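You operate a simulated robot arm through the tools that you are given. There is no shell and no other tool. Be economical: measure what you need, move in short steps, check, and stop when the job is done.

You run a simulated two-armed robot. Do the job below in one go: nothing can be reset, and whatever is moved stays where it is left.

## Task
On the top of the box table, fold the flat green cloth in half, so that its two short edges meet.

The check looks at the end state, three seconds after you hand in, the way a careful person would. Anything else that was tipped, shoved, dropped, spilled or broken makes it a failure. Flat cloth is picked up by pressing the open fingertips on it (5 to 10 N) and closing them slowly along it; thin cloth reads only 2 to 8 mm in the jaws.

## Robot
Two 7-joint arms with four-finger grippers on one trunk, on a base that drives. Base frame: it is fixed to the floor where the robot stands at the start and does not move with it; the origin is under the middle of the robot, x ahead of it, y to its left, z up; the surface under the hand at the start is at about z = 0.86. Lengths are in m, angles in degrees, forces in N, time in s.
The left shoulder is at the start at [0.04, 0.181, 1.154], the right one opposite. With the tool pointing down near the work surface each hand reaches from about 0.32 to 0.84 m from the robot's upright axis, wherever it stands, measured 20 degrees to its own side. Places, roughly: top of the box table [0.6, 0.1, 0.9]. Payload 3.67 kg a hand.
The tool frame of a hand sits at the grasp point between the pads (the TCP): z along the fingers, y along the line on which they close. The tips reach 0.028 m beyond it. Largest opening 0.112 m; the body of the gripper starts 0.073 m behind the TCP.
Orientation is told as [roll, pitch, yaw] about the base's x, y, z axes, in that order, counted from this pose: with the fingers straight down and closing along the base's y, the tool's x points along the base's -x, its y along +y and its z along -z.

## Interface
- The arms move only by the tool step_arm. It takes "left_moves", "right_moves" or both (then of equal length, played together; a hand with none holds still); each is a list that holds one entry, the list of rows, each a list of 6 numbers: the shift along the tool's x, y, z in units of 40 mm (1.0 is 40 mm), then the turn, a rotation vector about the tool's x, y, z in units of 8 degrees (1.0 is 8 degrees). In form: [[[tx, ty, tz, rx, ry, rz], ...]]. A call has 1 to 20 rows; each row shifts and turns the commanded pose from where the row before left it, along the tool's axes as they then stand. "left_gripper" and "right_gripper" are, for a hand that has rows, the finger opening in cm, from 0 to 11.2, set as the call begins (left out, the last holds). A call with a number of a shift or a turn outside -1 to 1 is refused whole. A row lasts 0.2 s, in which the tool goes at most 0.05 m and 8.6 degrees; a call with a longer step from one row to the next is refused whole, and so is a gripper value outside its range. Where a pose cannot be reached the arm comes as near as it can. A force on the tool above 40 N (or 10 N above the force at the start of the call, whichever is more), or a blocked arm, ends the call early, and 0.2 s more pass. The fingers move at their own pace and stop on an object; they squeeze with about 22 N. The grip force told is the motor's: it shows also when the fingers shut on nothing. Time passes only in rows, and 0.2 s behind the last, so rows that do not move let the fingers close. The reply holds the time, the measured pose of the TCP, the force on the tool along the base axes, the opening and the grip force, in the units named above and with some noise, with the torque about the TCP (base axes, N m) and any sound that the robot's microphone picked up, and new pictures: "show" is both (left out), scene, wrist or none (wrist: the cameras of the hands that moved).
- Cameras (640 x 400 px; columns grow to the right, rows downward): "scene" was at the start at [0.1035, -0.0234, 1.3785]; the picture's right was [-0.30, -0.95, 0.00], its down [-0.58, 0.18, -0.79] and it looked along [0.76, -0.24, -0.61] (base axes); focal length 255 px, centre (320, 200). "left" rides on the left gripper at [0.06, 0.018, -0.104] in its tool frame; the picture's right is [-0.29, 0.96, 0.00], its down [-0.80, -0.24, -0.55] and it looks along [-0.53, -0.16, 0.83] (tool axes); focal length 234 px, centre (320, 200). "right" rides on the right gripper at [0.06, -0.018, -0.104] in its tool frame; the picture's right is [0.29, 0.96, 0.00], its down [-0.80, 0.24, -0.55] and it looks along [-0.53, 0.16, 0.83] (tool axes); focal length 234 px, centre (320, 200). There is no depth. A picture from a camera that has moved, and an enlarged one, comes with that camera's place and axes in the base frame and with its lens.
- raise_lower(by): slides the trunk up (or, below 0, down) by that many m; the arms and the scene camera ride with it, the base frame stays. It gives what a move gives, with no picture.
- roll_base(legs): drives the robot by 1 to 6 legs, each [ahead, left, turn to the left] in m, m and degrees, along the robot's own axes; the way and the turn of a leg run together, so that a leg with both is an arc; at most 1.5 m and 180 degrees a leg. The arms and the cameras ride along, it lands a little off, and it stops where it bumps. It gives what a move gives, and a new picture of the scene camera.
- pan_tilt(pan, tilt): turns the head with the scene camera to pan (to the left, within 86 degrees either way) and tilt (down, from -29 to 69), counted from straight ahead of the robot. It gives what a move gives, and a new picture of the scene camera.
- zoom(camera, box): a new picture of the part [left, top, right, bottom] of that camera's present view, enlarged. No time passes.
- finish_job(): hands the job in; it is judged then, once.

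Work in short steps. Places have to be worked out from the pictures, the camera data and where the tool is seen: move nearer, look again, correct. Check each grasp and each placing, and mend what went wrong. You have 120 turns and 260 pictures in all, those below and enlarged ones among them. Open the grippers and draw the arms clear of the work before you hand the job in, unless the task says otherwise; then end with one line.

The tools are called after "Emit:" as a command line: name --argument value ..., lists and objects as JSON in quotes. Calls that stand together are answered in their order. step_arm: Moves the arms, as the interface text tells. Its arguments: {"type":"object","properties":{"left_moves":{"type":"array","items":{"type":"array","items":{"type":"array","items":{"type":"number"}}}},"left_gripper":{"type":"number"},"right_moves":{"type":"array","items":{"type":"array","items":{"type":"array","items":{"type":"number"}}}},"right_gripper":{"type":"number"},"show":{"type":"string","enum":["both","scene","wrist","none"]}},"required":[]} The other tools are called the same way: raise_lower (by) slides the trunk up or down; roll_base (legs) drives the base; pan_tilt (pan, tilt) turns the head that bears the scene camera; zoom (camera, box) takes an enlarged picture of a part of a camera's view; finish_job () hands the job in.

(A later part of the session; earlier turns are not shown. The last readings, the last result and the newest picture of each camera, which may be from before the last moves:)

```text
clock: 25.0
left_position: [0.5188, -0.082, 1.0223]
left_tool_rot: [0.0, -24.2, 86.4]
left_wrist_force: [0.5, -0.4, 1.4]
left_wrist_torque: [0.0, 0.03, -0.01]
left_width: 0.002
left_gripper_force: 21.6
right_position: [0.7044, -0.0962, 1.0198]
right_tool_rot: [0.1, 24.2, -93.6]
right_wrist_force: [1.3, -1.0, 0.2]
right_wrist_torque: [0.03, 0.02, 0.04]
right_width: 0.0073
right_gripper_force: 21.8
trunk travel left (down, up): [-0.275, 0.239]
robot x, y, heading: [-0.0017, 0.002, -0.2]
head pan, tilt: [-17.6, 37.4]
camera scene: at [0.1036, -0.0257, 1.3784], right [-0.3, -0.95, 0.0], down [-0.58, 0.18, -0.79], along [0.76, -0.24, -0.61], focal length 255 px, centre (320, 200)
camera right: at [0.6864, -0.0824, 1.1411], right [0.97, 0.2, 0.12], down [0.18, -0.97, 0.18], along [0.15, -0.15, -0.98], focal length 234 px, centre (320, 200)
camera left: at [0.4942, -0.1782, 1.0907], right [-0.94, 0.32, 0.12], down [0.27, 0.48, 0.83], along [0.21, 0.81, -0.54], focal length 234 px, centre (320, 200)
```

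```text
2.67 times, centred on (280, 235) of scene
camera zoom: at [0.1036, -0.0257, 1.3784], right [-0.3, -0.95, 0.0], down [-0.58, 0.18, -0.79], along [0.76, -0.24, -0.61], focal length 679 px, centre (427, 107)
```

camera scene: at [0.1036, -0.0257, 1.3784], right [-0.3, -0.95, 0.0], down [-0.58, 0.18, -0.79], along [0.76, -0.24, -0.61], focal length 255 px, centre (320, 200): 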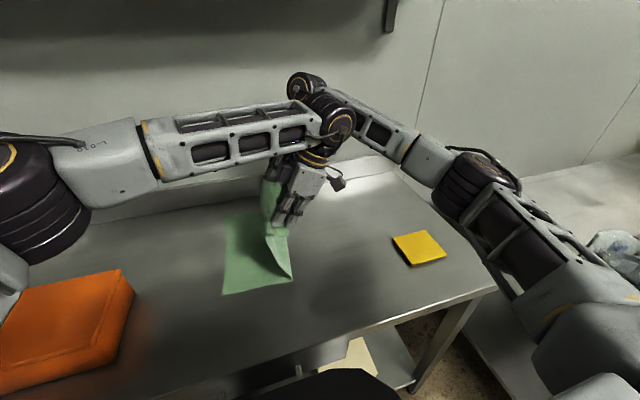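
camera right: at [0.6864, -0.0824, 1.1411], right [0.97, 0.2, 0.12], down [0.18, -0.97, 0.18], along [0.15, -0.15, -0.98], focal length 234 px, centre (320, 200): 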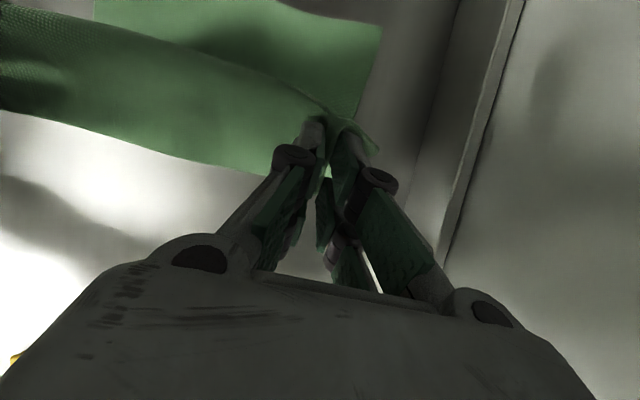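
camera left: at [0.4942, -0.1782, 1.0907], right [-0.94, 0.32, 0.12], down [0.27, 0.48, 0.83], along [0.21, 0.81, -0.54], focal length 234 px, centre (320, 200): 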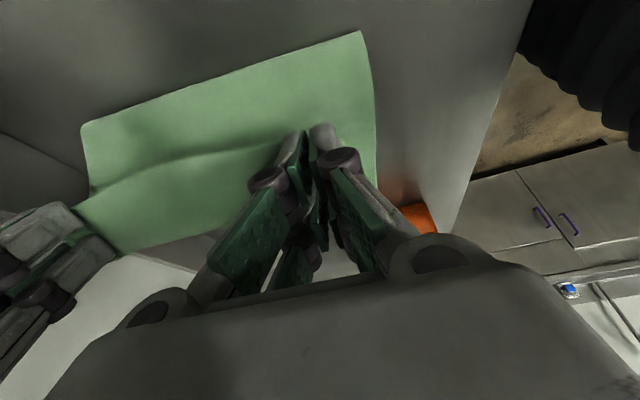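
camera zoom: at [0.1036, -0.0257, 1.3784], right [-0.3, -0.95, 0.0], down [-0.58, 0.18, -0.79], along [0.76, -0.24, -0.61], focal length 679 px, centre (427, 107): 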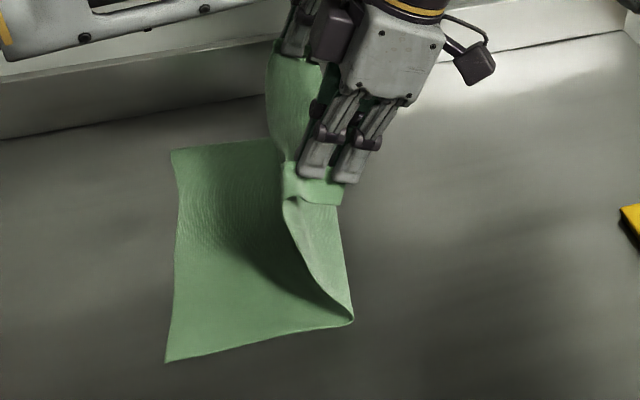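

Confirmed: the free-edge strip hangs on the -y side, so more tilt is needed. I'll continue tilting by another 32° while holding the grasp points in place.

Emit:
step_arm --left_moves '[[[0, 0, 0, 0, -1, 0], [0, 0, 0, 0, -1, 0], [0, 0, 0, 0, -1, 0], [0, 0, 0, 0, -1, 0]]]' --right_moves '[[[0, 0, 0, 0, 1, 0], [0, 0, 0, 0, 1, 0], [0, 0, 0, 0, 1, 0], [0, 0, 0, 0, 1, 0]]]'

```text
clock: 26.0
left_position: [0.5144, -0.0501, 1.0191]
left_tool_rot: [-0.2, -55.7, 86.9]
left_wrist_force: [8.7, -1.6, -0.1]
left_wrist_torque: [-0.06, -0.08, -0.17]
left_width: 0.0025
left_gripper_force: 22.7
left hand out of reach, approached as far as the arm can: row 4
right_position: [0.7052, -0.0931, 1.0209]
right_tool_rot: [-0.1, 56.1, -93.6]
right_wrist_force: [-8.4, 2.0, 0.1]
right_wrist_torque: [0.04, 0.11, 0.21]
right_width: 0.0078
right_gripper_force: 21.6
trunk travel left (down, up): [-0.275, 0.239]
robot x, y, heading: [-0.0013, -0.0016, 0.0]
head pan, tilt: [-17.6, 37.4]
camera scene: at [0.1039, -0.0231, 1.3784], right [-0.3, -0.95, 0.0], down [-0.58, 0.18, -0.79], along [0.76, -0.24, -0.61], focal length 255 px, centre (320, 200)
camera right: at [0.6818, -0.1445, 1.1292], right [0.97, 0.1, 0.24], down [0.18, -0.92, -0.35], along [0.18, 0.39, -0.9], focal length 234 px, centre (320, 200)
camera left: at [0.4888, -0.1691, 1.0283], right [-0.95, 0.22, 0.24], down [0.24, -0.02, 0.97], along [0.22, 0.98, -0.03], focal length 234 px, centre (320, 200)
```

scene: 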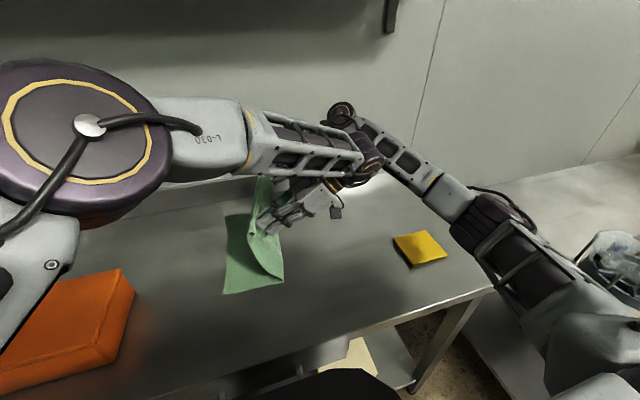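
right: 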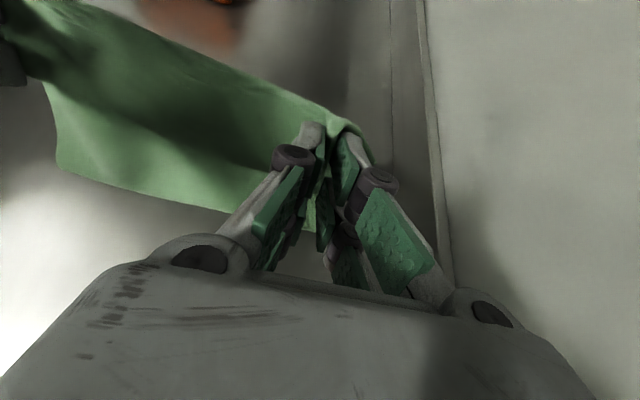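
left: 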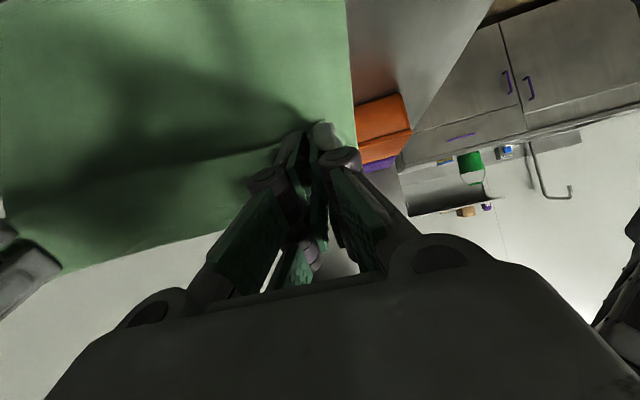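

The left arm is at its limit, and this tilt direction puts the gripper inside the fold. The better way is to tilt the other way, wrists toward +y, so the edge strip turns up and outward. First I'll rotate back to vertical.

Emit:
step_arm --left_moves '[[[0, 0, 0, 0, 1, 0], [0, 0, 0, 0, 1, 0], [0, 0, 0, 0, 1, 0], [0, 0, 0, 0, 1, 0], [0, 0, 0, 0, 1, 0], [0, 0, 0, 0, 1, 0], [0, 0, 0, 0, 1, 0]]]' --right_moves '[[[0, 0, 0, 0, -1, 0], [0, 0, 0, 0, -1, 0], [0, 0, 0, 0, -1, 0], [0, 0, 0, 0, -1, 0], [0, 0, 0, 0, -1, 0], [0, 0, 0, 0, -1, 0], [0, 0, 0, 0, -1, 0]]]' --show "none"

Emit:
step_arm --left_moves '[[[-0.5, 0, 0, 0, 1, 0], [-0.5, 0, 0, 0, 1, 0], [-0.5, 0, 0, 0, 1, 0], [-0.5, 0, 0, 0, 1, 0]]]' --right_moves '[[[0.5, 0, 0, 0, -1, 0], [0.5, 0, 0, 0, -1, 0], [0.5, 0, 0, 0, -1, 0], [0.5, 0, 0, 0, -1, 0]]]'

```text
clock: 27.6
left_position: [0.513, -0.0526, 1.0199]
left_tool_rot: [0.0, 0.3, 86.4]
left_wrist_force: [12.1, -2.1, 0.1]
left_wrist_torque: [-0.08, -0.26, 0.05]
left_width: 0.0027
left_gripper_force: 22.6
right_position: [0.7046, -0.0922, 1.0216]
right_tool_rot: [0.0, -0.3, -93.6]
right_wrist_force: [-11.4, 2.6, -0.5]
right_wrist_torque: [-0.02, 0.35, 0.01]
right_width: 0.0076
right_gripper_force: 22.0
trunk travel left (down, up): [-0.275, 0.239]
robot x, y, heading: [-0.0004, -0.0022, -0.2]
head pan, tilt: [-17.6, 37.4]
```

```text
clock: 28.6
left_position: [0.5167, 0.0261, 1.003]
left_tool_rot: [-0.2, 32.3, 86.3]
left_wrist_force: [10.5, -2.1, 0.0]
left_wrist_torque: [-0.09, -0.18, 0.18]
left_width: 0.0025
left_gripper_force: 22.7
right_position: [0.7063, -0.0222, 1.0095]
right_tool_rot: [0.1, -28.3, -93.5]
right_wrist_force: [-10.2, 3.1, 0.4]
right_wrist_torque: [-0.06, 0.25, -0.13]
right_width: 0.0074
right_gripper_force: 22.5
right hand out of reach, approached as far as the arm can: row 4
trunk travel left (down, up): [-0.275, 0.239]
robot x, y, heading: [0.0007, -0.0004, 0.0]
head pan, tilt: [-17.6, 37.4]
camera scene: at [0.1027, -0.0189, 1.3786], right [-0.3, -0.95, 0.0], down [-0.58, 0.18, -0.8], along [0.76, -0.24, -0.61], focal length 255 px, centre (320, 200)
camera right: at [0.6938, 0.0803, 1.0734], right [0.97, 0.2, -0.14], down [0.21, -0.45, 0.87], along [0.11, -0.87, -0.48], focal length 234 px, centre (320, 200)
camera left: at [0.4972, 0.0323, 1.1219], right [-0.94, 0.3, -0.16], down [0.3, 0.95, 0.04], along [0.16, -0.01, -0.99], focal length 234 px, centre (320, 200)
```

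scene: 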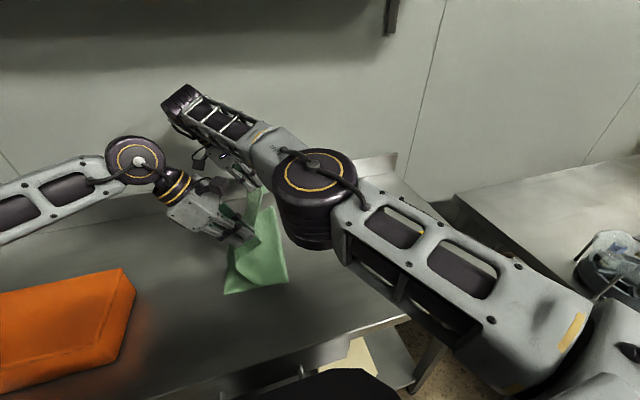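
right: 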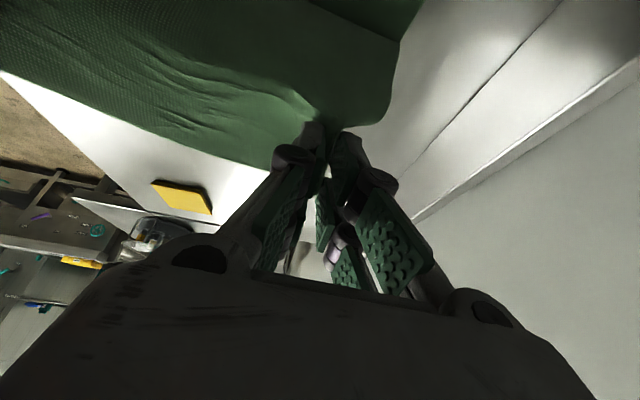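
left: 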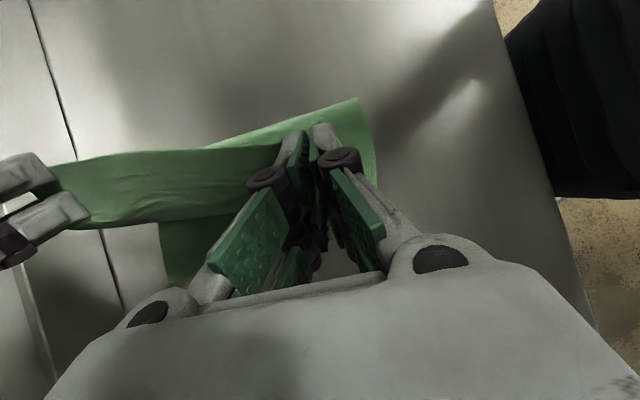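

The left leads the right by 4 cm, which gives a 10 N skew, and the right arm can't tilt this way as far. I'll return the right hand to near vertical, align the two, and bring both to about 5 cm above the target edge.

Emit:
step_arm --left_moves '[[[0, 0, 0, 0, 0, 0], [0, 0, 0, 0, 0, 0], [0, 0, 0, 0, 0, 0], [-0.41, -0.1, 0.185, 0, 0, 0], [-0.41, -0.1, 0.185, 0, 0, 0], [-0.41, -0.1, 0.185, 0, 0, 0], [-0.41, -0.1, 0.185, 0, 0, 0]]]' --right_moves '[[[0.3, 0, 0, 0, 1, 0], [0.3, 0, 0, 0, 1, 0], [0.3, 0, 0, 0, 1, 0], [0.3, 0.075, 0.35, 0, 0, 0], [0.3, 0.075, 0.35, 0, 0, 0], [0.3, 0.075, 0.35, 0, 0, 0], [0.3, 0.075, 0.35, 0, 0, 0]]]'

```text
clock: 30.2
left_position: [0.5345, 0.0628, 0.9428]
left_tool_rot: [0.1, 32.0, 86.4]
left_wrist_force: [1.7, 0.0, -1.5]
left_wrist_torque: [-0.01, 0.02, 0.01]
left_width: 0.0027
left_gripper_force: 22.0
right_position: [0.7238, 0.0442, 0.9441]
right_tool_rot: [0.1, -4.1, -93.6]
right_wrist_force: [-0.9, -0.2, 0.9]
right_wrist_torque: [0.0, 0.04, -0.02]
right_width: 0.0072
right_gripper_force: 21.8
right hand out of reach, approached as far as the arm can: row 7
trunk travel left (down, up): [-0.275, 0.239]
robot x, y, heading: [-0.003, 0.0022, -0.2]
head pan, tilt: [-17.6, 37.4]
camera scene: at [0.1036, -0.0224, 1.3785], right [-0.3, -0.95, 0.0], down [-0.58, 0.18, -0.79], along [0.76, -0.24, -0.61], focal length 255 px, centre (320, 200)
camera right: at [0.708, 0.1127, 1.044], right [0.97, 0.23, -0.02], down [0.19, -0.77, 0.61], along [0.12, -0.6, -0.79], focal length 234 px, centre (320, 200)
camera left: at [0.5159, 0.0685, 1.0614], right [-0.94, 0.3, -0.15], down [0.3, 0.95, 0.05], along [0.16, 0.0, -0.99], focal length 234 px, centre (320, 200)
```

scene: 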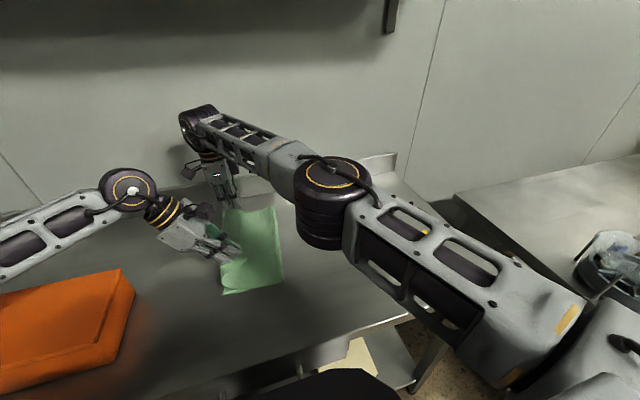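
right: 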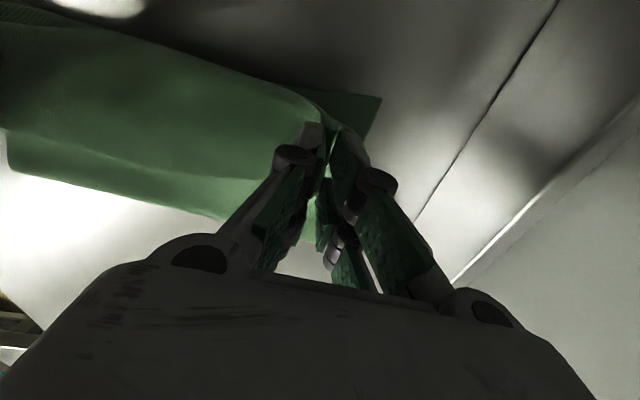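
left: 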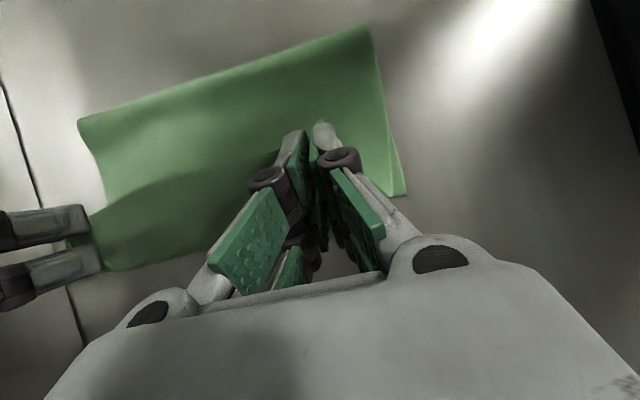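

The hands are aligned with low tension, but the right arm is at its reach limit (y=.044). I'll zoom in to see how the edge strip lies.

Emit:
zoom --camera "left" --box '[60, 10, 440, 290]'

Emit:
zoom --camera "scene" --box '[180, 160, 320, 310]'

```text
1.43 times, centred on (250, 150) of left
camera zoom: at [0.5159, 0.0685, 1.0614], right [-0.94, 0.3, -0.15], down [0.3, 0.95, 0.05], along [0.16, 0.0, -0.99], focal length 334 px, centre (420, 271)
```

zoom: 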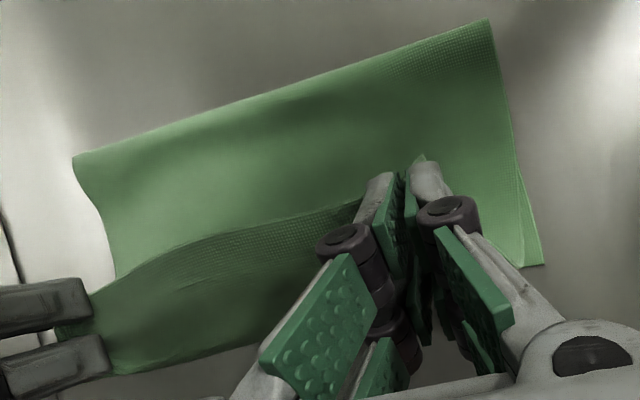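

```text
2.67 times, centred on (250, 235) of scene
camera zoom: at [0.1036, -0.0224, 1.3785], right [-0.3, -0.95, 0.0], down [-0.58, 0.18, -0.79], along [0.76, -0.24, -0.61], focal length 679 px, centre (507, 107)
```

zoom: 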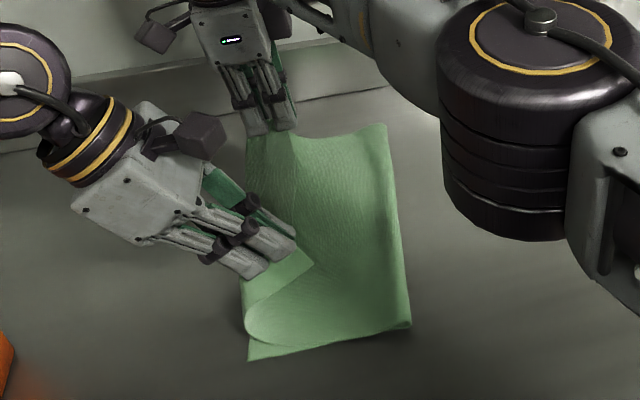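

The free edge strip is a soft turned-back loop, about 4 cm. I'll tilt the left hand further (to -56°) so the strip stands up, and lower both hands close to the lower layer.

Emit:
step_arm --left_moves '[[[0, 0, 0, 0, 1, 0], [0, 0, 0, 0, 1, 0], [0, 0, 0, 0, 1, 0], [-0.25, 0, 0.17, 0, 0, 0], [-0.25, 0, 0.17, 0, 0, 0], [-0.25, 0, 0.17, 0, 0, 0]]]' --right_moves '[[[0, 0, 0, 0, 1, 0], [0.15, 0, 0, 0, 1, 0], [0.15, 0, 0, 0, 0, 0], [0.1, 0, 0.3, 0, 0, 0], [0, 0, 0.3, 0, 0, 0], [0, 0, 0.3, 0, 0, 0]]]'

```text
clock: 31.6
left_position: [0.5364, 0.0611, 0.9063]
left_tool_rot: [0.0, 55.9, 86.4]
left_wrist_force: [8.4, 2.4, -1.2]
left_wrist_torque: [0.04, -0.05, 0.24]
left_width: 0.0024
left_gripper_force: 22.2
right_position: [0.7247, 0.0674, 0.9121]
right_tool_rot: [0.0, 12.0, -93.6]
right_wrist_force: [-8.8, -1.4, 0.8]
right_wrist_torque: [-0.07, 0.23, 0.05]
right_width: 0.007
right_gripper_force: 22.5
trunk travel left (down, up): [-0.275, 0.239]
robot x, y, heading: [0.0005, -0.0012, -0.1]
head pan, tilt: [-17.6, 37.4]
camera scene: at [0.1039, -0.023, 1.3784], right [-0.3, -0.95, 0.0], down [-0.58, 0.18, -0.79], along [0.76, -0.24, -0.61], focal length 255 px, centre (320, 200)
camera right: at [0.7076, 0.1063, 1.0262], right [0.97, 0.22, 0.06], down [0.18, -0.91, 0.38], along [0.14, -0.36, -0.92], focal length 234 px, centre (320, 200)
camera left: at [0.5203, 0.1161, 1.0125], right [-0.95, 0.22, -0.24], down [0.3, 0.89, -0.35], along [0.14, -0.4, -0.91], focal length 234 px, centre (320, 200)
```

scene: 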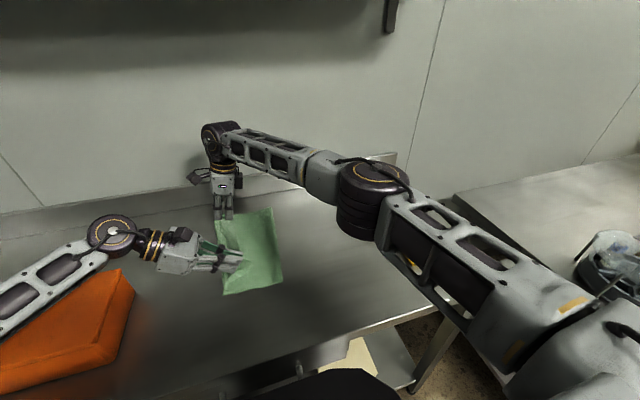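
right: 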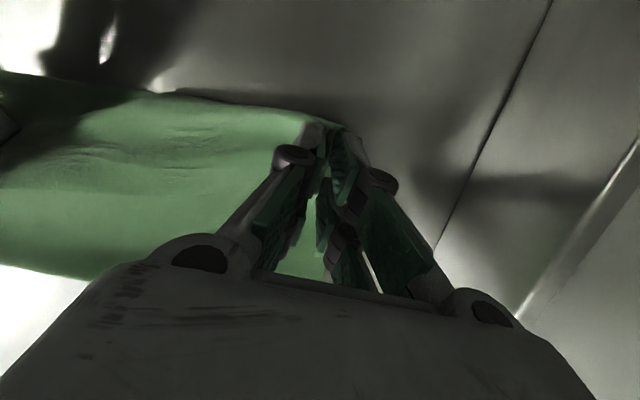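
left: 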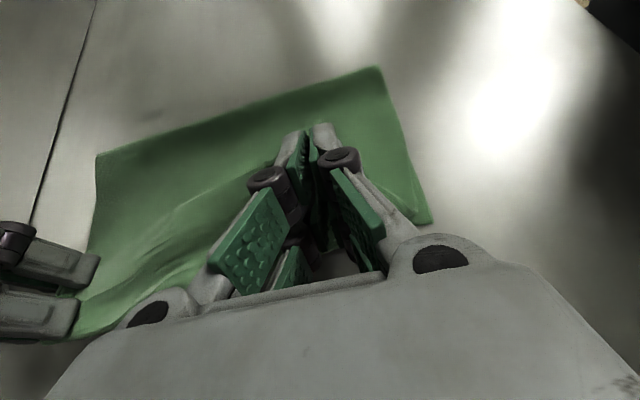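

Tension between the hands is 8 N, so I'll slacken it, lower the right hand to about 8 mm, and open only the right hand while the left keeps holding.

Emit:
step_arm --left_moves '[[[0, -0.12, 0, 0, 0, 0], [0, 0, 0, 0, 0, 0], [0, 0, 0, 0, 0, 0]]]' --right_moves '[[[0, 0, 0.15, 0, 0, 0], [0, 0, 0.2, 0, 0, 0], [0, 0, 0, 0, 0, 0]]]' --show "none"

Emit:
step_arm --right_moves '[[[0, 0, 0, 0, 0, 0], [0, 0, 0, 0, 0, 0], [0, 0, 0, 0, 0, 0], [0, 0, -0.3, 0, 0, 0], [0, 0, -0.5, 0, 0, 0], [0, 0, -0.8, 0, 0, 0]]]' --right_gripper 3.5

```text
clock: 32.4
left_position: [0.5407, 0.062, 0.9077]
left_tool_rot: [-0.1, 56.0, 86.6]
left_wrist_force: [6.7, 0.6, -0.9]
left_wrist_torque: [0.01, 0.02, 0.17]
left_width: 0.0025
left_gripper_force: 22.0
right_position: [0.7254, 0.071, 0.8999]
right_tool_rot: [0.0, 11.9, -93.5]
right_wrist_force: [-6.3, -1.7, 1.0]
right_wrist_torque: [-0.07, 0.15, 0.06]
right_width: 0.0073
right_gripper_force: 22.3
trunk travel left (down, up): [-0.275, 0.239]
robot x, y, heading: [-0.0004, -0.0006, -0.1]
head pan, tilt: [-17.6, 37.4]
```

```text
clock: 33.8
left_position: [0.5408, 0.0608, 0.9069]
left_tool_rot: [0.0, 56.1, 86.3]
left_wrist_force: [0.6, 0.4, 1.1]
left_wrist_torque: [0.03, 0.0, 0.0]
left_width: 0.0024
left_gripper_force: 22.8
right_position: [0.7236, 0.056, 0.9611]
right_tool_rot: [0.1, 12.0, -93.6]
right_wrist_force: [0.2, -1.1, -0.3]
right_wrist_torque: [0.0, -0.01, 0.01]
right_width: 0.035
right_gripper_force: 0.0
trunk travel left (down, up): [-0.275, 0.239]
robot x, y, heading: [0.0044, 0.0019, 0.1]
head pan, tilt: [-17.6, 37.4]
camera scene: at [0.1028, -0.0236, 1.3786], right [-0.3, -0.95, 0.0], down [-0.58, 0.18, -0.79], along [0.76, -0.24, -0.61], focal length 255 px, centre (320, 200)
camera right: at [0.7065, 0.094, 1.0763], right [0.97, 0.22, 0.06], down [0.18, -0.91, 0.38], along [0.14, -0.36, -0.92], focal length 234 px, centre (320, 200)
```

scene: 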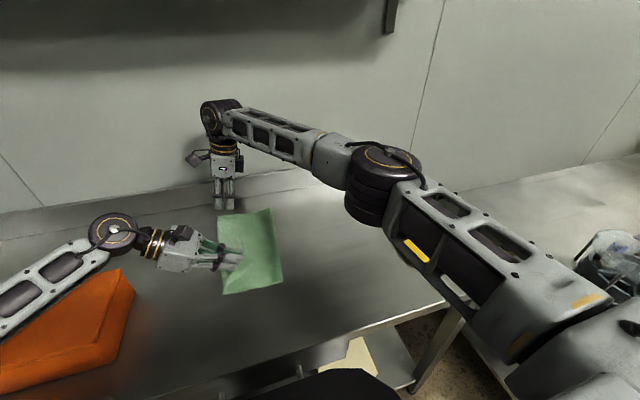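
right: 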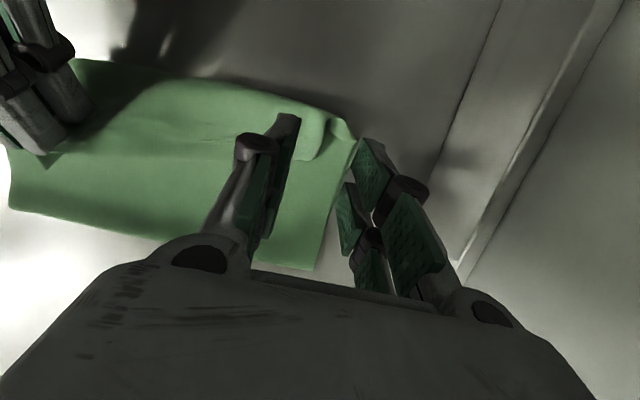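

Right hand released cleanly. I'll raise it and draw it off to the right, then inspect.

Emit:
step_arm --right_moves '[[[0, 0, -0.9, 0, 0, 0], [0, 0, -0.9, 0, 0, 0], [0, 0, -0.9, 0, 0, 0], [-0.9, 0, 0, 0, 0, 0], [-0.9, 0, 0, 0, 0, 0], [-0.9, 0, 0, 0, 0, 0], [-0.9, 0, 0, 0, 0, 0], [-0.9, 0, 0, 0, 0, 0], [-0.9, 0, 0, 0, 0, 0], [-0.9, 0, 0, 0, 0, 0]]]' --show "none"

Emit:
zoom --camera "scene" --box '[180, 180, 320, 310]'

Emit:
zoom --camera "left" --box '[0, 0, 480, 320]'

```text
clock: 36.0
left_position: [0.5407, 0.0593, 0.9054]
left_tool_rot: [0.1, 56.0, 86.5]
left_wrist_force: [0.5, -1.2, -0.6]
left_wrist_torque: [0.03, 0.02, 0.01]
left_width: 0.0029
left_gripper_force: 22.6
right_position: [0.7059, -0.2117, 1.0167]
right_tool_rot: [0.0, 12.1, -93.5]
right_wrist_force: [0.2, -0.7, 0.1]
right_wrist_torque: [0.0, 0.0, 0.01]
right_width: 0.0349
right_gripper_force: 0.2
trunk travel left (down, up): [-0.275, 0.239]
robot x, y, heading: [-0.001, -0.0031, -0.0]
head pan, tilt: [-17.6, 37.4]
```

```text
3.08 times, centred on (250, 245) of scene
camera zoom: at [0.1034, -0.0247, 1.3785], right [-0.3, -0.95, 0.0], down [-0.58, 0.18, -0.79], along [0.76, -0.24, -0.61], focal length 783 px, centre (535, 62)
```

zoom: 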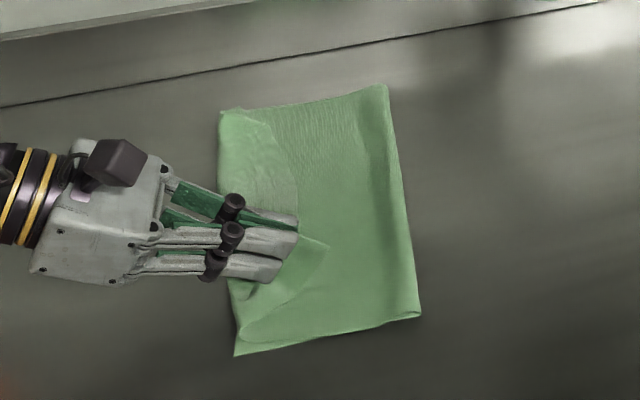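

```text
1.25 times, centred on (240, 160) of left
camera zoom: at [0.5243, 0.1143, 1.013], right [-0.95, 0.22, -0.24], down [0.3, 0.89, -0.35], along [0.13, -0.4, -0.91], focal length 293 px, centre (420, 250)
```

zoom: 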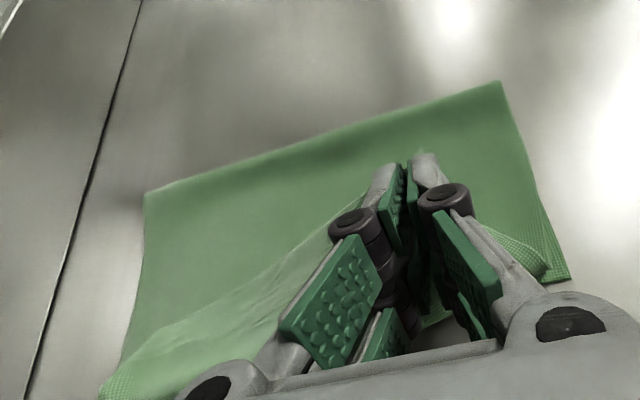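

The far corner is nearly right and the near strip is still folded back in the left hand. I'll lift it about 4 cm and tilt further to about -72°, so the strip stands nearly upright before release.

Emit:
step_arm --left_moves '[[[0.31, 0, -0.21, 0, 0, 0], [0.31, 0, -0.21, 0, 0, 0], [0.31, 0, -0.21, 0, 0, 0], [0, 0, 0, 0, 1, 0], [0, 0, 0, 0, 1, 0]]]' --show "wrist"

Emit:
zoom --camera "scene" --box '[100, 160, 320, 310]'

```text
clock: 37.2
left_position: [0.5415, 0.062, 0.9515]
left_tool_rot: [-0.1, 72.1, 86.3]
left_wrist_force: [-0.3, -0.9, -0.4]
left_wrist_torque: [-0.02, -0.02, -0.04]
left_width: 0.0024
left_gripper_force: 22.9
right_position: [0.7064, -0.2109, 1.0156]
right_tool_rot: [0.0, 11.9, -93.6]
right_wrist_force: [-0.6, 0.8, -0.3]
right_wrist_torque: [0.02, 0.03, -0.02]
right_width: 0.0349
right_gripper_force: 0.0
trunk travel left (down, up): [-0.275, 0.239]
robot x, y, heading: [-0.0006, -0.0025, 0.0]
head pan, tilt: [-17.6, 37.4]
camera left: at [0.5259, 0.1434, 1.0392], right [-0.95, 0.15, -0.27], down [0.29, 0.76, -0.59], along [0.12, -0.64, -0.76], focal length 234 px, centre (320, 200)
```

left: 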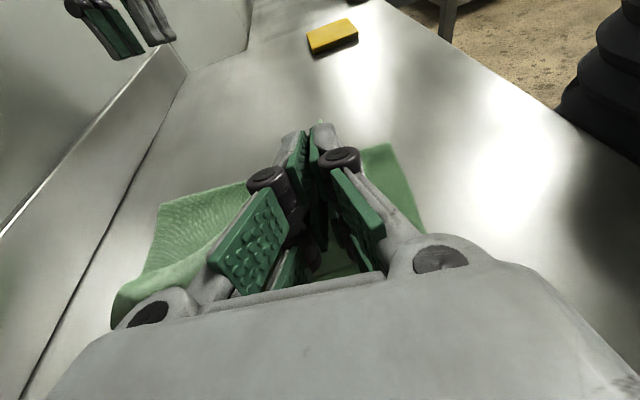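

```text
2.67 times, centred on (210, 235) of scene
camera zoom: at [0.1036, -0.0232, 1.3785], right [-0.3, -0.95, 0.0], down [-0.58, 0.18, -0.79], along [0.76, -0.24, -0.61], focal length 679 px, centre (613, 107)
```

zoom: 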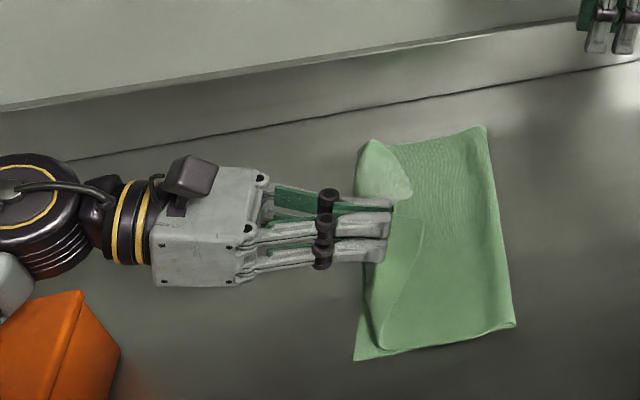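

The strip now stands almost upright on the sloping layer, with the body just taut. I'll loosen the left fingers slightly and retreat outward (+y, up), so the strip is pulled outward as it slips free.

Emit:
step_arm --left_moves '[[[0, 0, -0.3, 0, 0, 0], [0, 0, -0.5, 0, 0, 0], [0, 0, -0.6, 0, 0, 0], [0, 0, -0.6, 0, 0, 0], [0.3, 0, -0.6, 0, 0, 0]]]' --left_gripper 1.2 --show "wrist"

Emit:
zoom --camera "scene" --box '[100, 160, 320, 310]'

```text
clock: 38.4
left_position: [0.546, 0.1555, 0.996]
left_tool_rot: [0.1, 72.0, 86.5]
left_wrist_force: [-0.3, -0.1, 0.3]
left_wrist_torque: [0.0, -0.01, 0.0]
left_width: 0.0117
left_gripper_force: 0.1
right_position: [0.705, -0.2109, 1.0158]
right_tool_rot: [0.0, 12.0, -93.6]
right_wrist_force: [-0.4, 0.1, 0.0]
right_wrist_torque: [0.0, -0.02, -0.01]
right_width: 0.0348
right_gripper_force: 0.1
trunk travel left (down, up): [-0.275, 0.239]
robot x, y, heading: [-0.0028, -0.0021, 0.1]
head pan, tilt: [-17.6, 37.4]
camera left: at [0.5318, 0.2376, 1.084], right [-0.95, 0.15, -0.27], down [0.29, 0.76, -0.59], along [0.12, -0.64, -0.76], focal length 234 px, centre (320, 200)
```

left: 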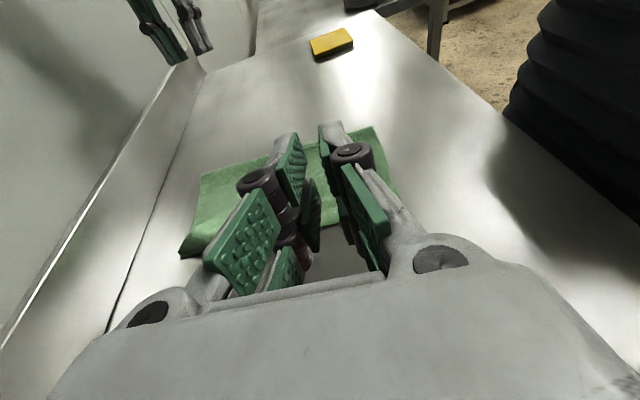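

```text
2.67 times, centred on (210, 235) of scene
camera zoom: at [0.1032, -0.0233, 1.3785], right [-0.3, -0.95, 0.0], down [-0.58, 0.18, -0.79], along [0.76, -0.24, -0.61], focal length 679 px, centre (613, 107)
```

zoom: 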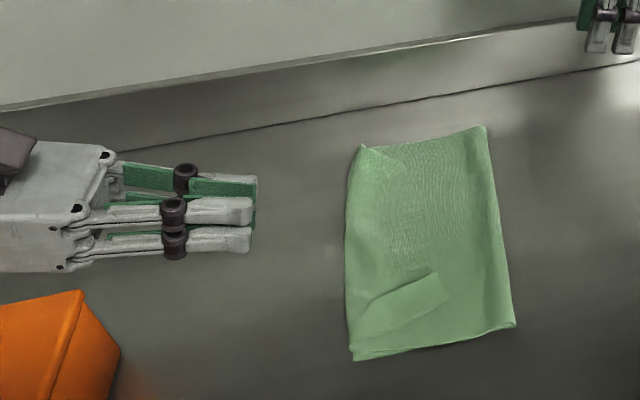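

Most of the strip unrolled; only the near corner remains folded in as a dog-ear. I'll take a closer look.

Emit:
zoom --camera "scene" --box '[210, 200, 290, 300]'

```text
4.00 times, centred on (250, 250) of scene
camera zoom: at [0.1032, -0.0233, 1.3785], right [-0.3, -0.95, 0.0], down [-0.58, 0.18, -0.79], along [0.76, -0.24, -0.61], focal length 1018 px, centre (600, 0)
```

zoom: 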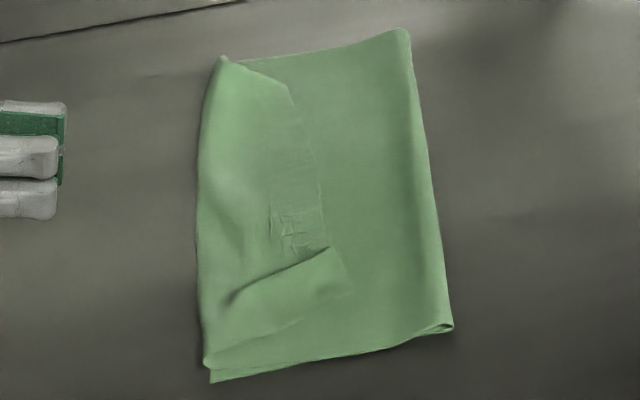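

Close up, the fold line is off (y≈-0.05), so the upper layer is too long and has a 9 cm hem. A better plan is to unfold, pick the cloth up at the midline so both halves hang together, and lay it down. First the left hand withdraws, and the right goes above the hem's free edge near (.615,.025).

Emit:
step_arm --left_moves '[[[0.9, 0, -0.3, 0, 0, 0], [0.9, 0, -0.3, 0, 0, 0], [0.9, 0, -0.3, 0, 0, 0], [0, 0, 0, 0, -1, 0], [0, 0, 0, 0, -1, 0], [0, 0, 0, 0, -1, 0], [0, 0, 0, 0, -1, 0], [0, 0, 0, 0, -1, 0], [0, 0, 0, 0, -1, 0], [0, 0, 0, 0, -1, 0], [0, 0, 0, 0, -1, 0], [0, 0, 0, 0, -1, 0]]]' --right_moves '[[[0, 0, 0, 0, -0.75, 0], [0, 0, 0, 0, -0.75, 0], [0.96, -0.435, 0, 0, 0, 0], [0.96, -0.435, 0, 0, 0, 0], [0.96, -0.435, 0, 0, 0, 0], [0.96, -0.435, 0, 0, 0, 0], [0.96, -0.435, 0, 0, 0, 0], [0.96, -0.435, 0, 0, 0, 0], [0, 0, 0.5, 0, 0, 0], [0, 0, 0.5, 0, 0, 0], [0, 0, 0.5, 0, 0, 0], [0, 0, 0.5, 0, 0, 0]]]'

```text
clock: 41.0
left_position: [0.546, 0.1572, 1.1089]
left_tool_rot: [0.0, -0.1, 86.5]
left_wrist_force: [-0.1, -0.5, -0.2]
left_wrist_torque: [0.03, 0.01, 0.01]
left_width: 0.0123
left_gripper_force: 0.0
right_position: [0.6169, 0.0254, 0.9349]
right_tool_rot: [0.0, 0.1, -93.5]
right_wrist_force: [-0.1, -0.2, 0.6]
right_wrist_torque: [0.05, 0.02, -0.03]
right_width: 0.0348
right_gripper_force: 0.0
trunk travel left (down, up): [-0.275, 0.239]
robot x, y, heading: [-0.0021, 0.0008, -0.3]
head pan, tilt: [-17.6, 37.4]
camera scene: at [0.1036, -0.0245, 1.3785], right [-0.3, -0.95, 0.0], down [-0.58, 0.18, -0.79], along [0.76, -0.24, -0.61], focal length 255 px, centre (320, 200)
camera right: at [0.601, 0.0859, 1.0395], right [0.97, 0.23, 0.0], down [0.19, -0.81, 0.55], along [0.13, -0.54, -0.83], focal length 234 px, centre (320, 200)
camera left: at [0.5233, 0.0976, 1.2113], right [-0.94, 0.35, 0.0], down [0.29, 0.78, 0.56], along [0.19, 0.52, -0.83], focal length 234 px, centre (320, 200)
```

scene: 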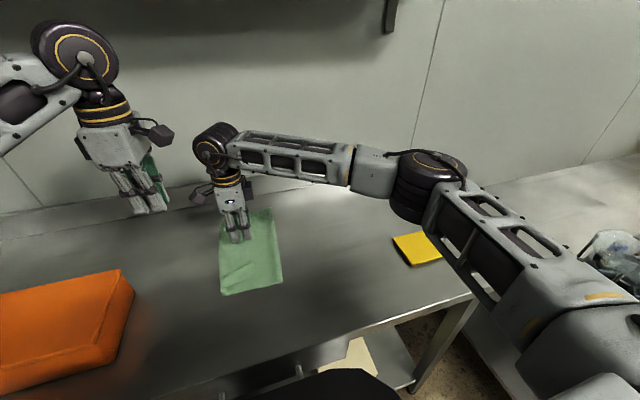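
right: 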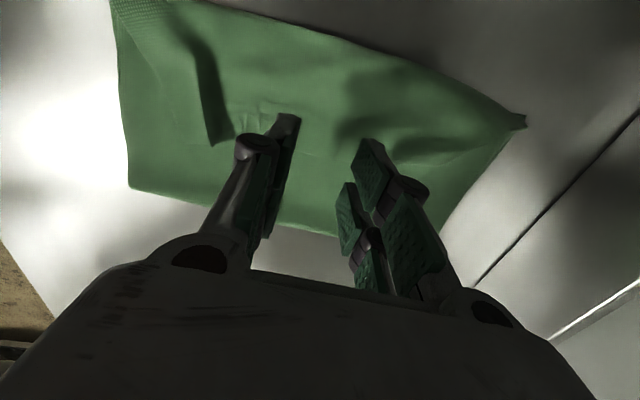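
left: 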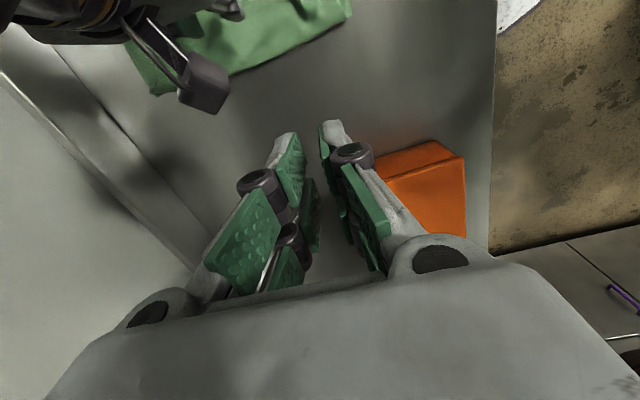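

Emit:
zoom --camera "right" --box '[90, 0, 550, 260]'

```text
1.39 times, centred on (320, 130) of right
camera zoom: at [0.601, 0.0859, 1.0395], right [0.97, 0.23, 0.0], down [0.19, -0.81, 0.55], along [0.13, -0.54, -0.83], focal length 326 px, centre (320, 297)
```

zoom: 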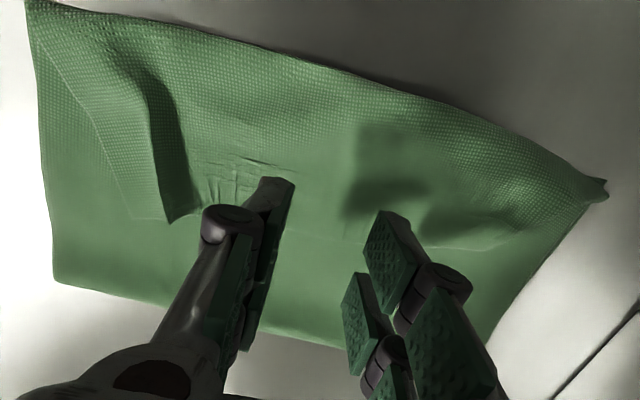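

The hem's free edge runs at y≈.018 near x=.61, with the right fingers straddling it from above. I'll shift 6 mm inward and lower gently to contact.

Emit:
step_arm --right_moves '[[[0.15, 0, 0.5, 0, 0, 0], [0, 0, 0.45, 0, 0, 0], [0, 0, 0.06, 0, 0, 0], [0, 0, 0.04, 0, 0, 0], [0, 0, 0.03, 0, 0, 0], [0, 0, 0, 0, 0, 0]]]' --show "wrist"

```text
clock: 42.4
left_position: [0.5452, 0.1576, 1.1093]
left_tool_rot: [0.0, -0.1, 86.4]
left_wrist_force: [0.4, 0.5, -0.4]
left_wrist_torque: [0.0, 0.01, -0.01]
left_width: 0.012
left_gripper_force: 0.0
right_position: [0.6169, 0.0305, 0.8932]
right_tool_rot: [0.0, 0.0, -93.6]
right_wrist_force: [0.5, -0.9, 0.5]
right_wrist_torque: [0.0, -0.02, 0.01]
right_width: 0.035
right_gripper_force: 0.0
trunk travel left (down, up): [-0.275, 0.239]
robot x, y, heading: [0.0035, -0.0028, -0.0]
head pan, tilt: [-17.6, 37.4]
camera right: at [0.6014, 0.0925, 0.9956], right [0.97, 0.23, 0.0], down [0.19, -0.81, 0.55], along [0.13, -0.54, -0.83], focal length 234 px, centre (320, 200)
```

right: 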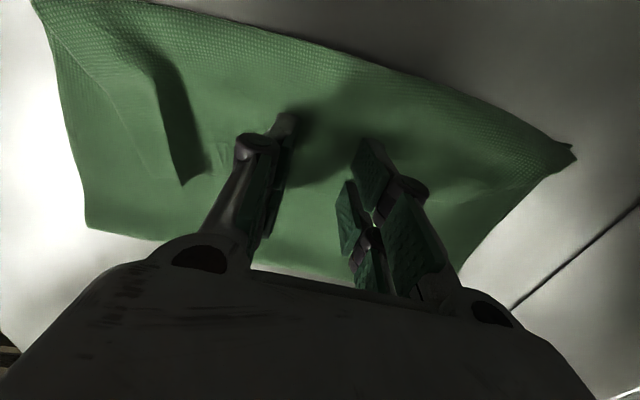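

Emit:
step_arm --right_moves '[[[0, 0, 0.04, 0, 0, 0], [0, 0, 0.03, 0, 0, 0], [0, 0, 0.02, 0, 0, 0], [0, 0, 0, 0, 0, 0]]]' --show "none"

```text
clock: 43.4
left_position: [0.5447, 0.1565, 1.1091]
left_tool_rot: [0.0, 0.0, 86.5]
left_wrist_force: [-0.5, 0.1, -0.5]
left_wrist_torque: [-0.03, 0.01, 0.04]
left_width: 0.0118
left_gripper_force: 0.1
right_position: [0.6179, 0.0309, 0.8898]
right_tool_rot: [0.2, 0.2, -93.7]
right_wrist_force: [-0.1, -0.9, 13.9]
right_wrist_torque: [-0.04, 0.1, -0.02]
right_width: 0.0349
right_gripper_force: 0.1
trunk travel left (down, up): [-0.275, 0.239]
robot x, y, heading: [0.0002, -0.0005, 0.3]
head pan, tilt: [-17.6, 37.4]
```

Contact at 14 N. I'll ease slightly and close stepwise.

Emit:
step_arm --right_moves '[[[0, 0, -0.012, 0, 0, 0], [0, 0, 0, 0, 0, 0]]]' --right_gripper 2.8 --show "none"

Emit:
step_arm --right_moves '[[[0, 0, 0, 0, 0, 0], [0, 0, 0, 0, 0, 0]]]' --right_gripper 2.1 --show "none"

Emit:
step_arm --right_moves '[[[0, 0, 0, 0, 0, 0], [0, 0, 0, 0, 0, 0]]]' --right_gripper 1.4 --show "none"

Emit:
step_arm --right_moves '[[[0, 0, 0, 0, 0, 0], [0, 0, 0, 0, 0, 0], [0, 0, 0, 0, 0, 0]]]' --right_gripper 0 --show "wrist"

```text
clock: 44.0
left_position: [0.5456, 0.1579, 1.1107]
left_tool_rot: [0.0, 0.0, 86.4]
left_wrist_force: [-0.5, 0.2, -0.3]
left_wrist_torque: [0.01, -0.03, 0.02]
left_width: 0.0121
left_gripper_force: 0.1
right_position: [0.6167, 0.031, 0.8902]
right_tool_rot: [0.2, 0.1, -93.5]
right_wrist_force: [-0.9, -0.6, 14.7]
right_wrist_torque: [-0.03, 0.08, 0.0]
right_width: 0.0276
right_gripper_force: 0.1
trunk travel left (down, up): [-0.275, 0.239]
robot x, y, heading: [0.0034, -0.0059, -0.1]
head pan, tilt: [-17.6, 37.4]
```

```text
clock: 44.6
left_position: [0.5449, 0.1572, 1.1093]
left_tool_rot: [0.0, 0.0, 86.4]
left_wrist_force: [-1.0, -0.7, -0.6]
left_wrist_torque: [-0.05, -0.01, -0.02]
left_width: 0.0123
left_gripper_force: 0.1
right_position: [0.6175, 0.031, 0.8892]
right_tool_rot: [0.1, 0.0, -93.6]
right_wrist_force: [-1.1, 0.5, 14.2]
right_wrist_torque: [0.02, 0.03, 0.06]
right_width: 0.0199
right_gripper_force: 0.1
trunk travel left (down, up): [-0.275, 0.239]
robot x, y, heading: [0.0013, 0.0007, -0.3]
head pan, tilt: [-17.6, 37.4]
```

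```text
clock: 45.2
left_position: [0.5456, 0.1575, 1.1093]
left_tool_rot: [0.0, 0.0, 86.4]
left_wrist_force: [-0.4, 0.1, -0.2]
left_wrist_torque: [-0.01, -0.05, 0.01]
left_width: 0.0121
left_gripper_force: 0.2
right_position: [0.6172, 0.0326, 0.8889]
right_tool_rot: [0.1, 0.0, -93.6]
right_wrist_force: [0.0, -0.4, 11.9]
right_wrist_torque: [0.01, 0.03, 0.0]
right_width: 0.0127
right_gripper_force: 0.0
trunk travel left (down, up): [-0.275, 0.239]
robot x, y, heading: [-0.0003, 0.0043, 0.2]
head pan, tilt: [-17.6, 37.4]
```

```text
clock: 46.0
left_position: [0.5466, 0.157, 1.1082]
left_tool_rot: [0.0, 0.0, 86.4]
left_wrist_force: [0.6, -0.1, 0.1]
left_wrist_torque: [0.03, 0.0, 0.01]
left_width: 0.0121
left_gripper_force: 0.0
right_position: [0.617, 0.0316, 0.8883]
right_tool_rot: [0.2, 0.0, -93.6]
right_wrist_force: [-1.8, -0.2, 8.3]
right_wrist_torque: [-0.07, 0.02, -0.02]
right_width: 0.0067
right_gripper_force: 22.0
trunk travel left (down, up): [-0.275, 0.239]
robot x, y, heading: [0.0007, 0.001, -0.0]
head pan, tilt: [-17.6, 37.4]
camera right: at [0.6013, 0.0925, 0.993], right [0.97, 0.23, 0.0], down [0.19, -0.81, 0.55], along [0.13, -0.54, -0.83], focal length 234 px, centre (320, 200)
```

right: 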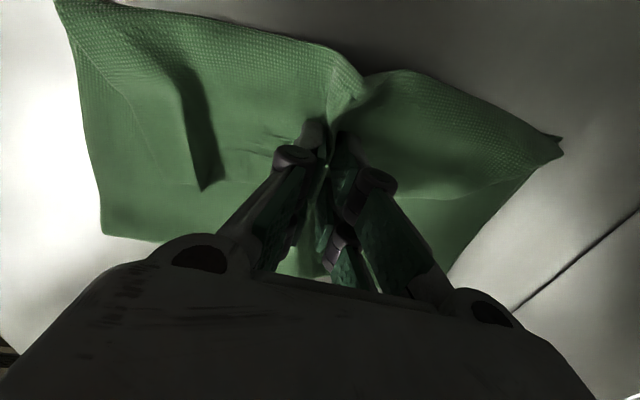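

The right hand holds a 6.7 mm bunch. I'll lift 5 cm and check which layers came along.

Emit:
step_arm --right_moves '[[[0, 0, -0.3, 0, 0, 0], [0, 0, -0.5, 0, 0, 0], [-0.3, 0, -0.5, 0, 0, 0], [-0.5, 0, -0.5, 0, 0, 0]]]' --show "wrist"

Emit:
zoom --camera "scene" --box '[170, 160, 330, 310]'

```text
clock: 47.0
left_position: [0.5469, 0.1568, 1.1085]
left_tool_rot: [-0.1, -0.1, 86.3]
left_wrist_force: [0.1, 0.0, 0.5]
left_wrist_torque: [0.02, -0.01, -0.03]
left_width: 0.0119
left_gripper_force: 0.0
right_position: [0.6158, -0.0008, 0.9622]
right_tool_rot: [0.0, 0.1, -93.5]
right_wrist_force: [-0.1, -0.3, -0.1]
right_wrist_torque: [0.03, 0.02, 0.04]
right_width: 0.0049
right_gripper_force: 22.0
trunk travel left (down, up): [-0.275, 0.239]
robot x, y, heading: [0.0007, 0.0007, 0.0]
head pan, tilt: [-17.6, 37.4]
camera right: at [0.6, 0.06, 1.0661], right [0.97, 0.23, 0.0], down [0.19, -0.81, 0.55], along [0.13, -0.54, -0.83], focal length 234 px, centre (320, 200)
```

right: 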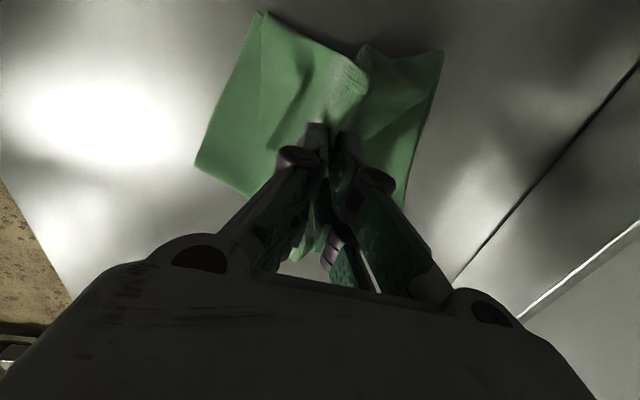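

```text
2.67 times, centred on (250, 235) of scene
camera zoom: at [0.1029, -0.0242, 1.3785], right [-0.3, -0.95, 0.0], down [-0.58, 0.18, -0.79], along [0.76, -0.24, -0.61], focal length 679 px, centre (507, 107)
```

zoom: 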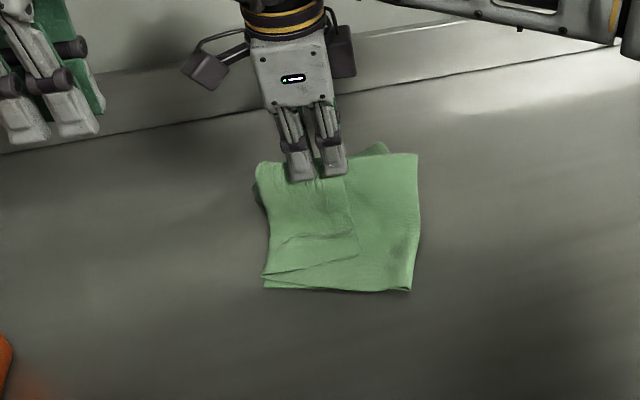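

The whole stack seems to be coming up. I'll lift higher to see whether the lower layer is actually held or peels away.

Emit:
step_arm --right_moves '[[[0, 0, -0.9, 0, 0, 0], [0, 0, -0.9, 0, 0, 0], [0, 0, -0.9, 0, 0, 0], [0, 0, -0.9, 0, 0, 0], [0, 0, 0, 0, 0, 0]]]' --show "both"

Emit:
zoom --camera "scene" --box '[150, 120, 350, 310]'

```text
clock: 48.2
left_position: [0.5473, 0.1575, 1.1089]
left_tool_rot: [0.0, 0.0, 86.4]
left_wrist_force: [0.0, -0.1, 0.2]
left_wrist_torque: [0.0, 0.0, 0.0]
left_width: 0.0122
left_gripper_force: 0.0
right_position: [0.6148, -0.0019, 1.1058]
right_tool_rot: [0.1, 0.0, -93.6]
right_wrist_force: [0.3, -0.1, -1.1]
right_wrist_torque: [-0.02, 0.0, 0.01]
right_width: 0.0046
right_gripper_force: 21.8
trunk travel left (down, up): [-0.275, 0.239]
robot x, y, heading: [0.0009, -0.0003, 0.1]
head pan, tilt: [-17.6, 37.4]
camera scene: at [0.1041, -0.0234, 1.3784], right [-0.3, -0.95, 0.0], down [-0.58, 0.18, -0.79], along [0.76, -0.24, -0.61], focal length 255 px, centre (320, 200)
camera right: at [0.5999, 0.0605, 1.2095], right [0.97, 0.23, 0.0], down [0.19, -0.81, 0.55], along [0.13, -0.54, -0.83], focal length 234 px, centre (320, 200)
```

scene: 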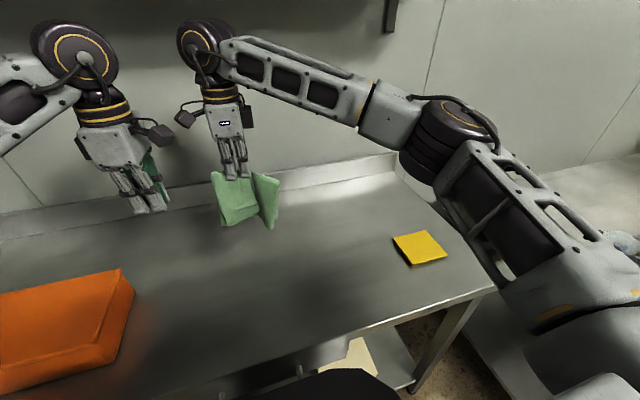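
right: 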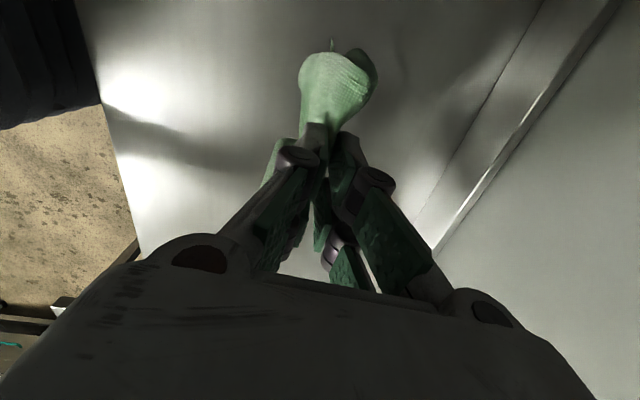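

```text
2.11 times, centred on (250, 215) of scene
camera zoom: at [0.1041, -0.0234, 1.3784], right [-0.3, -0.95, 0.0], down [-0.58, 0.18, -0.79], along [0.76, -0.24, -0.61], focal length 536 px, centre (467, 168)
```

zoom: 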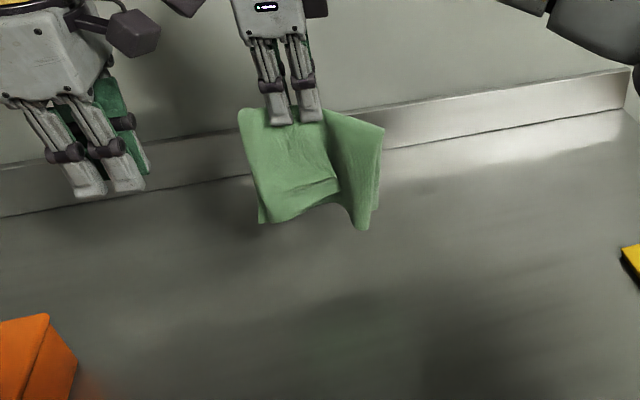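

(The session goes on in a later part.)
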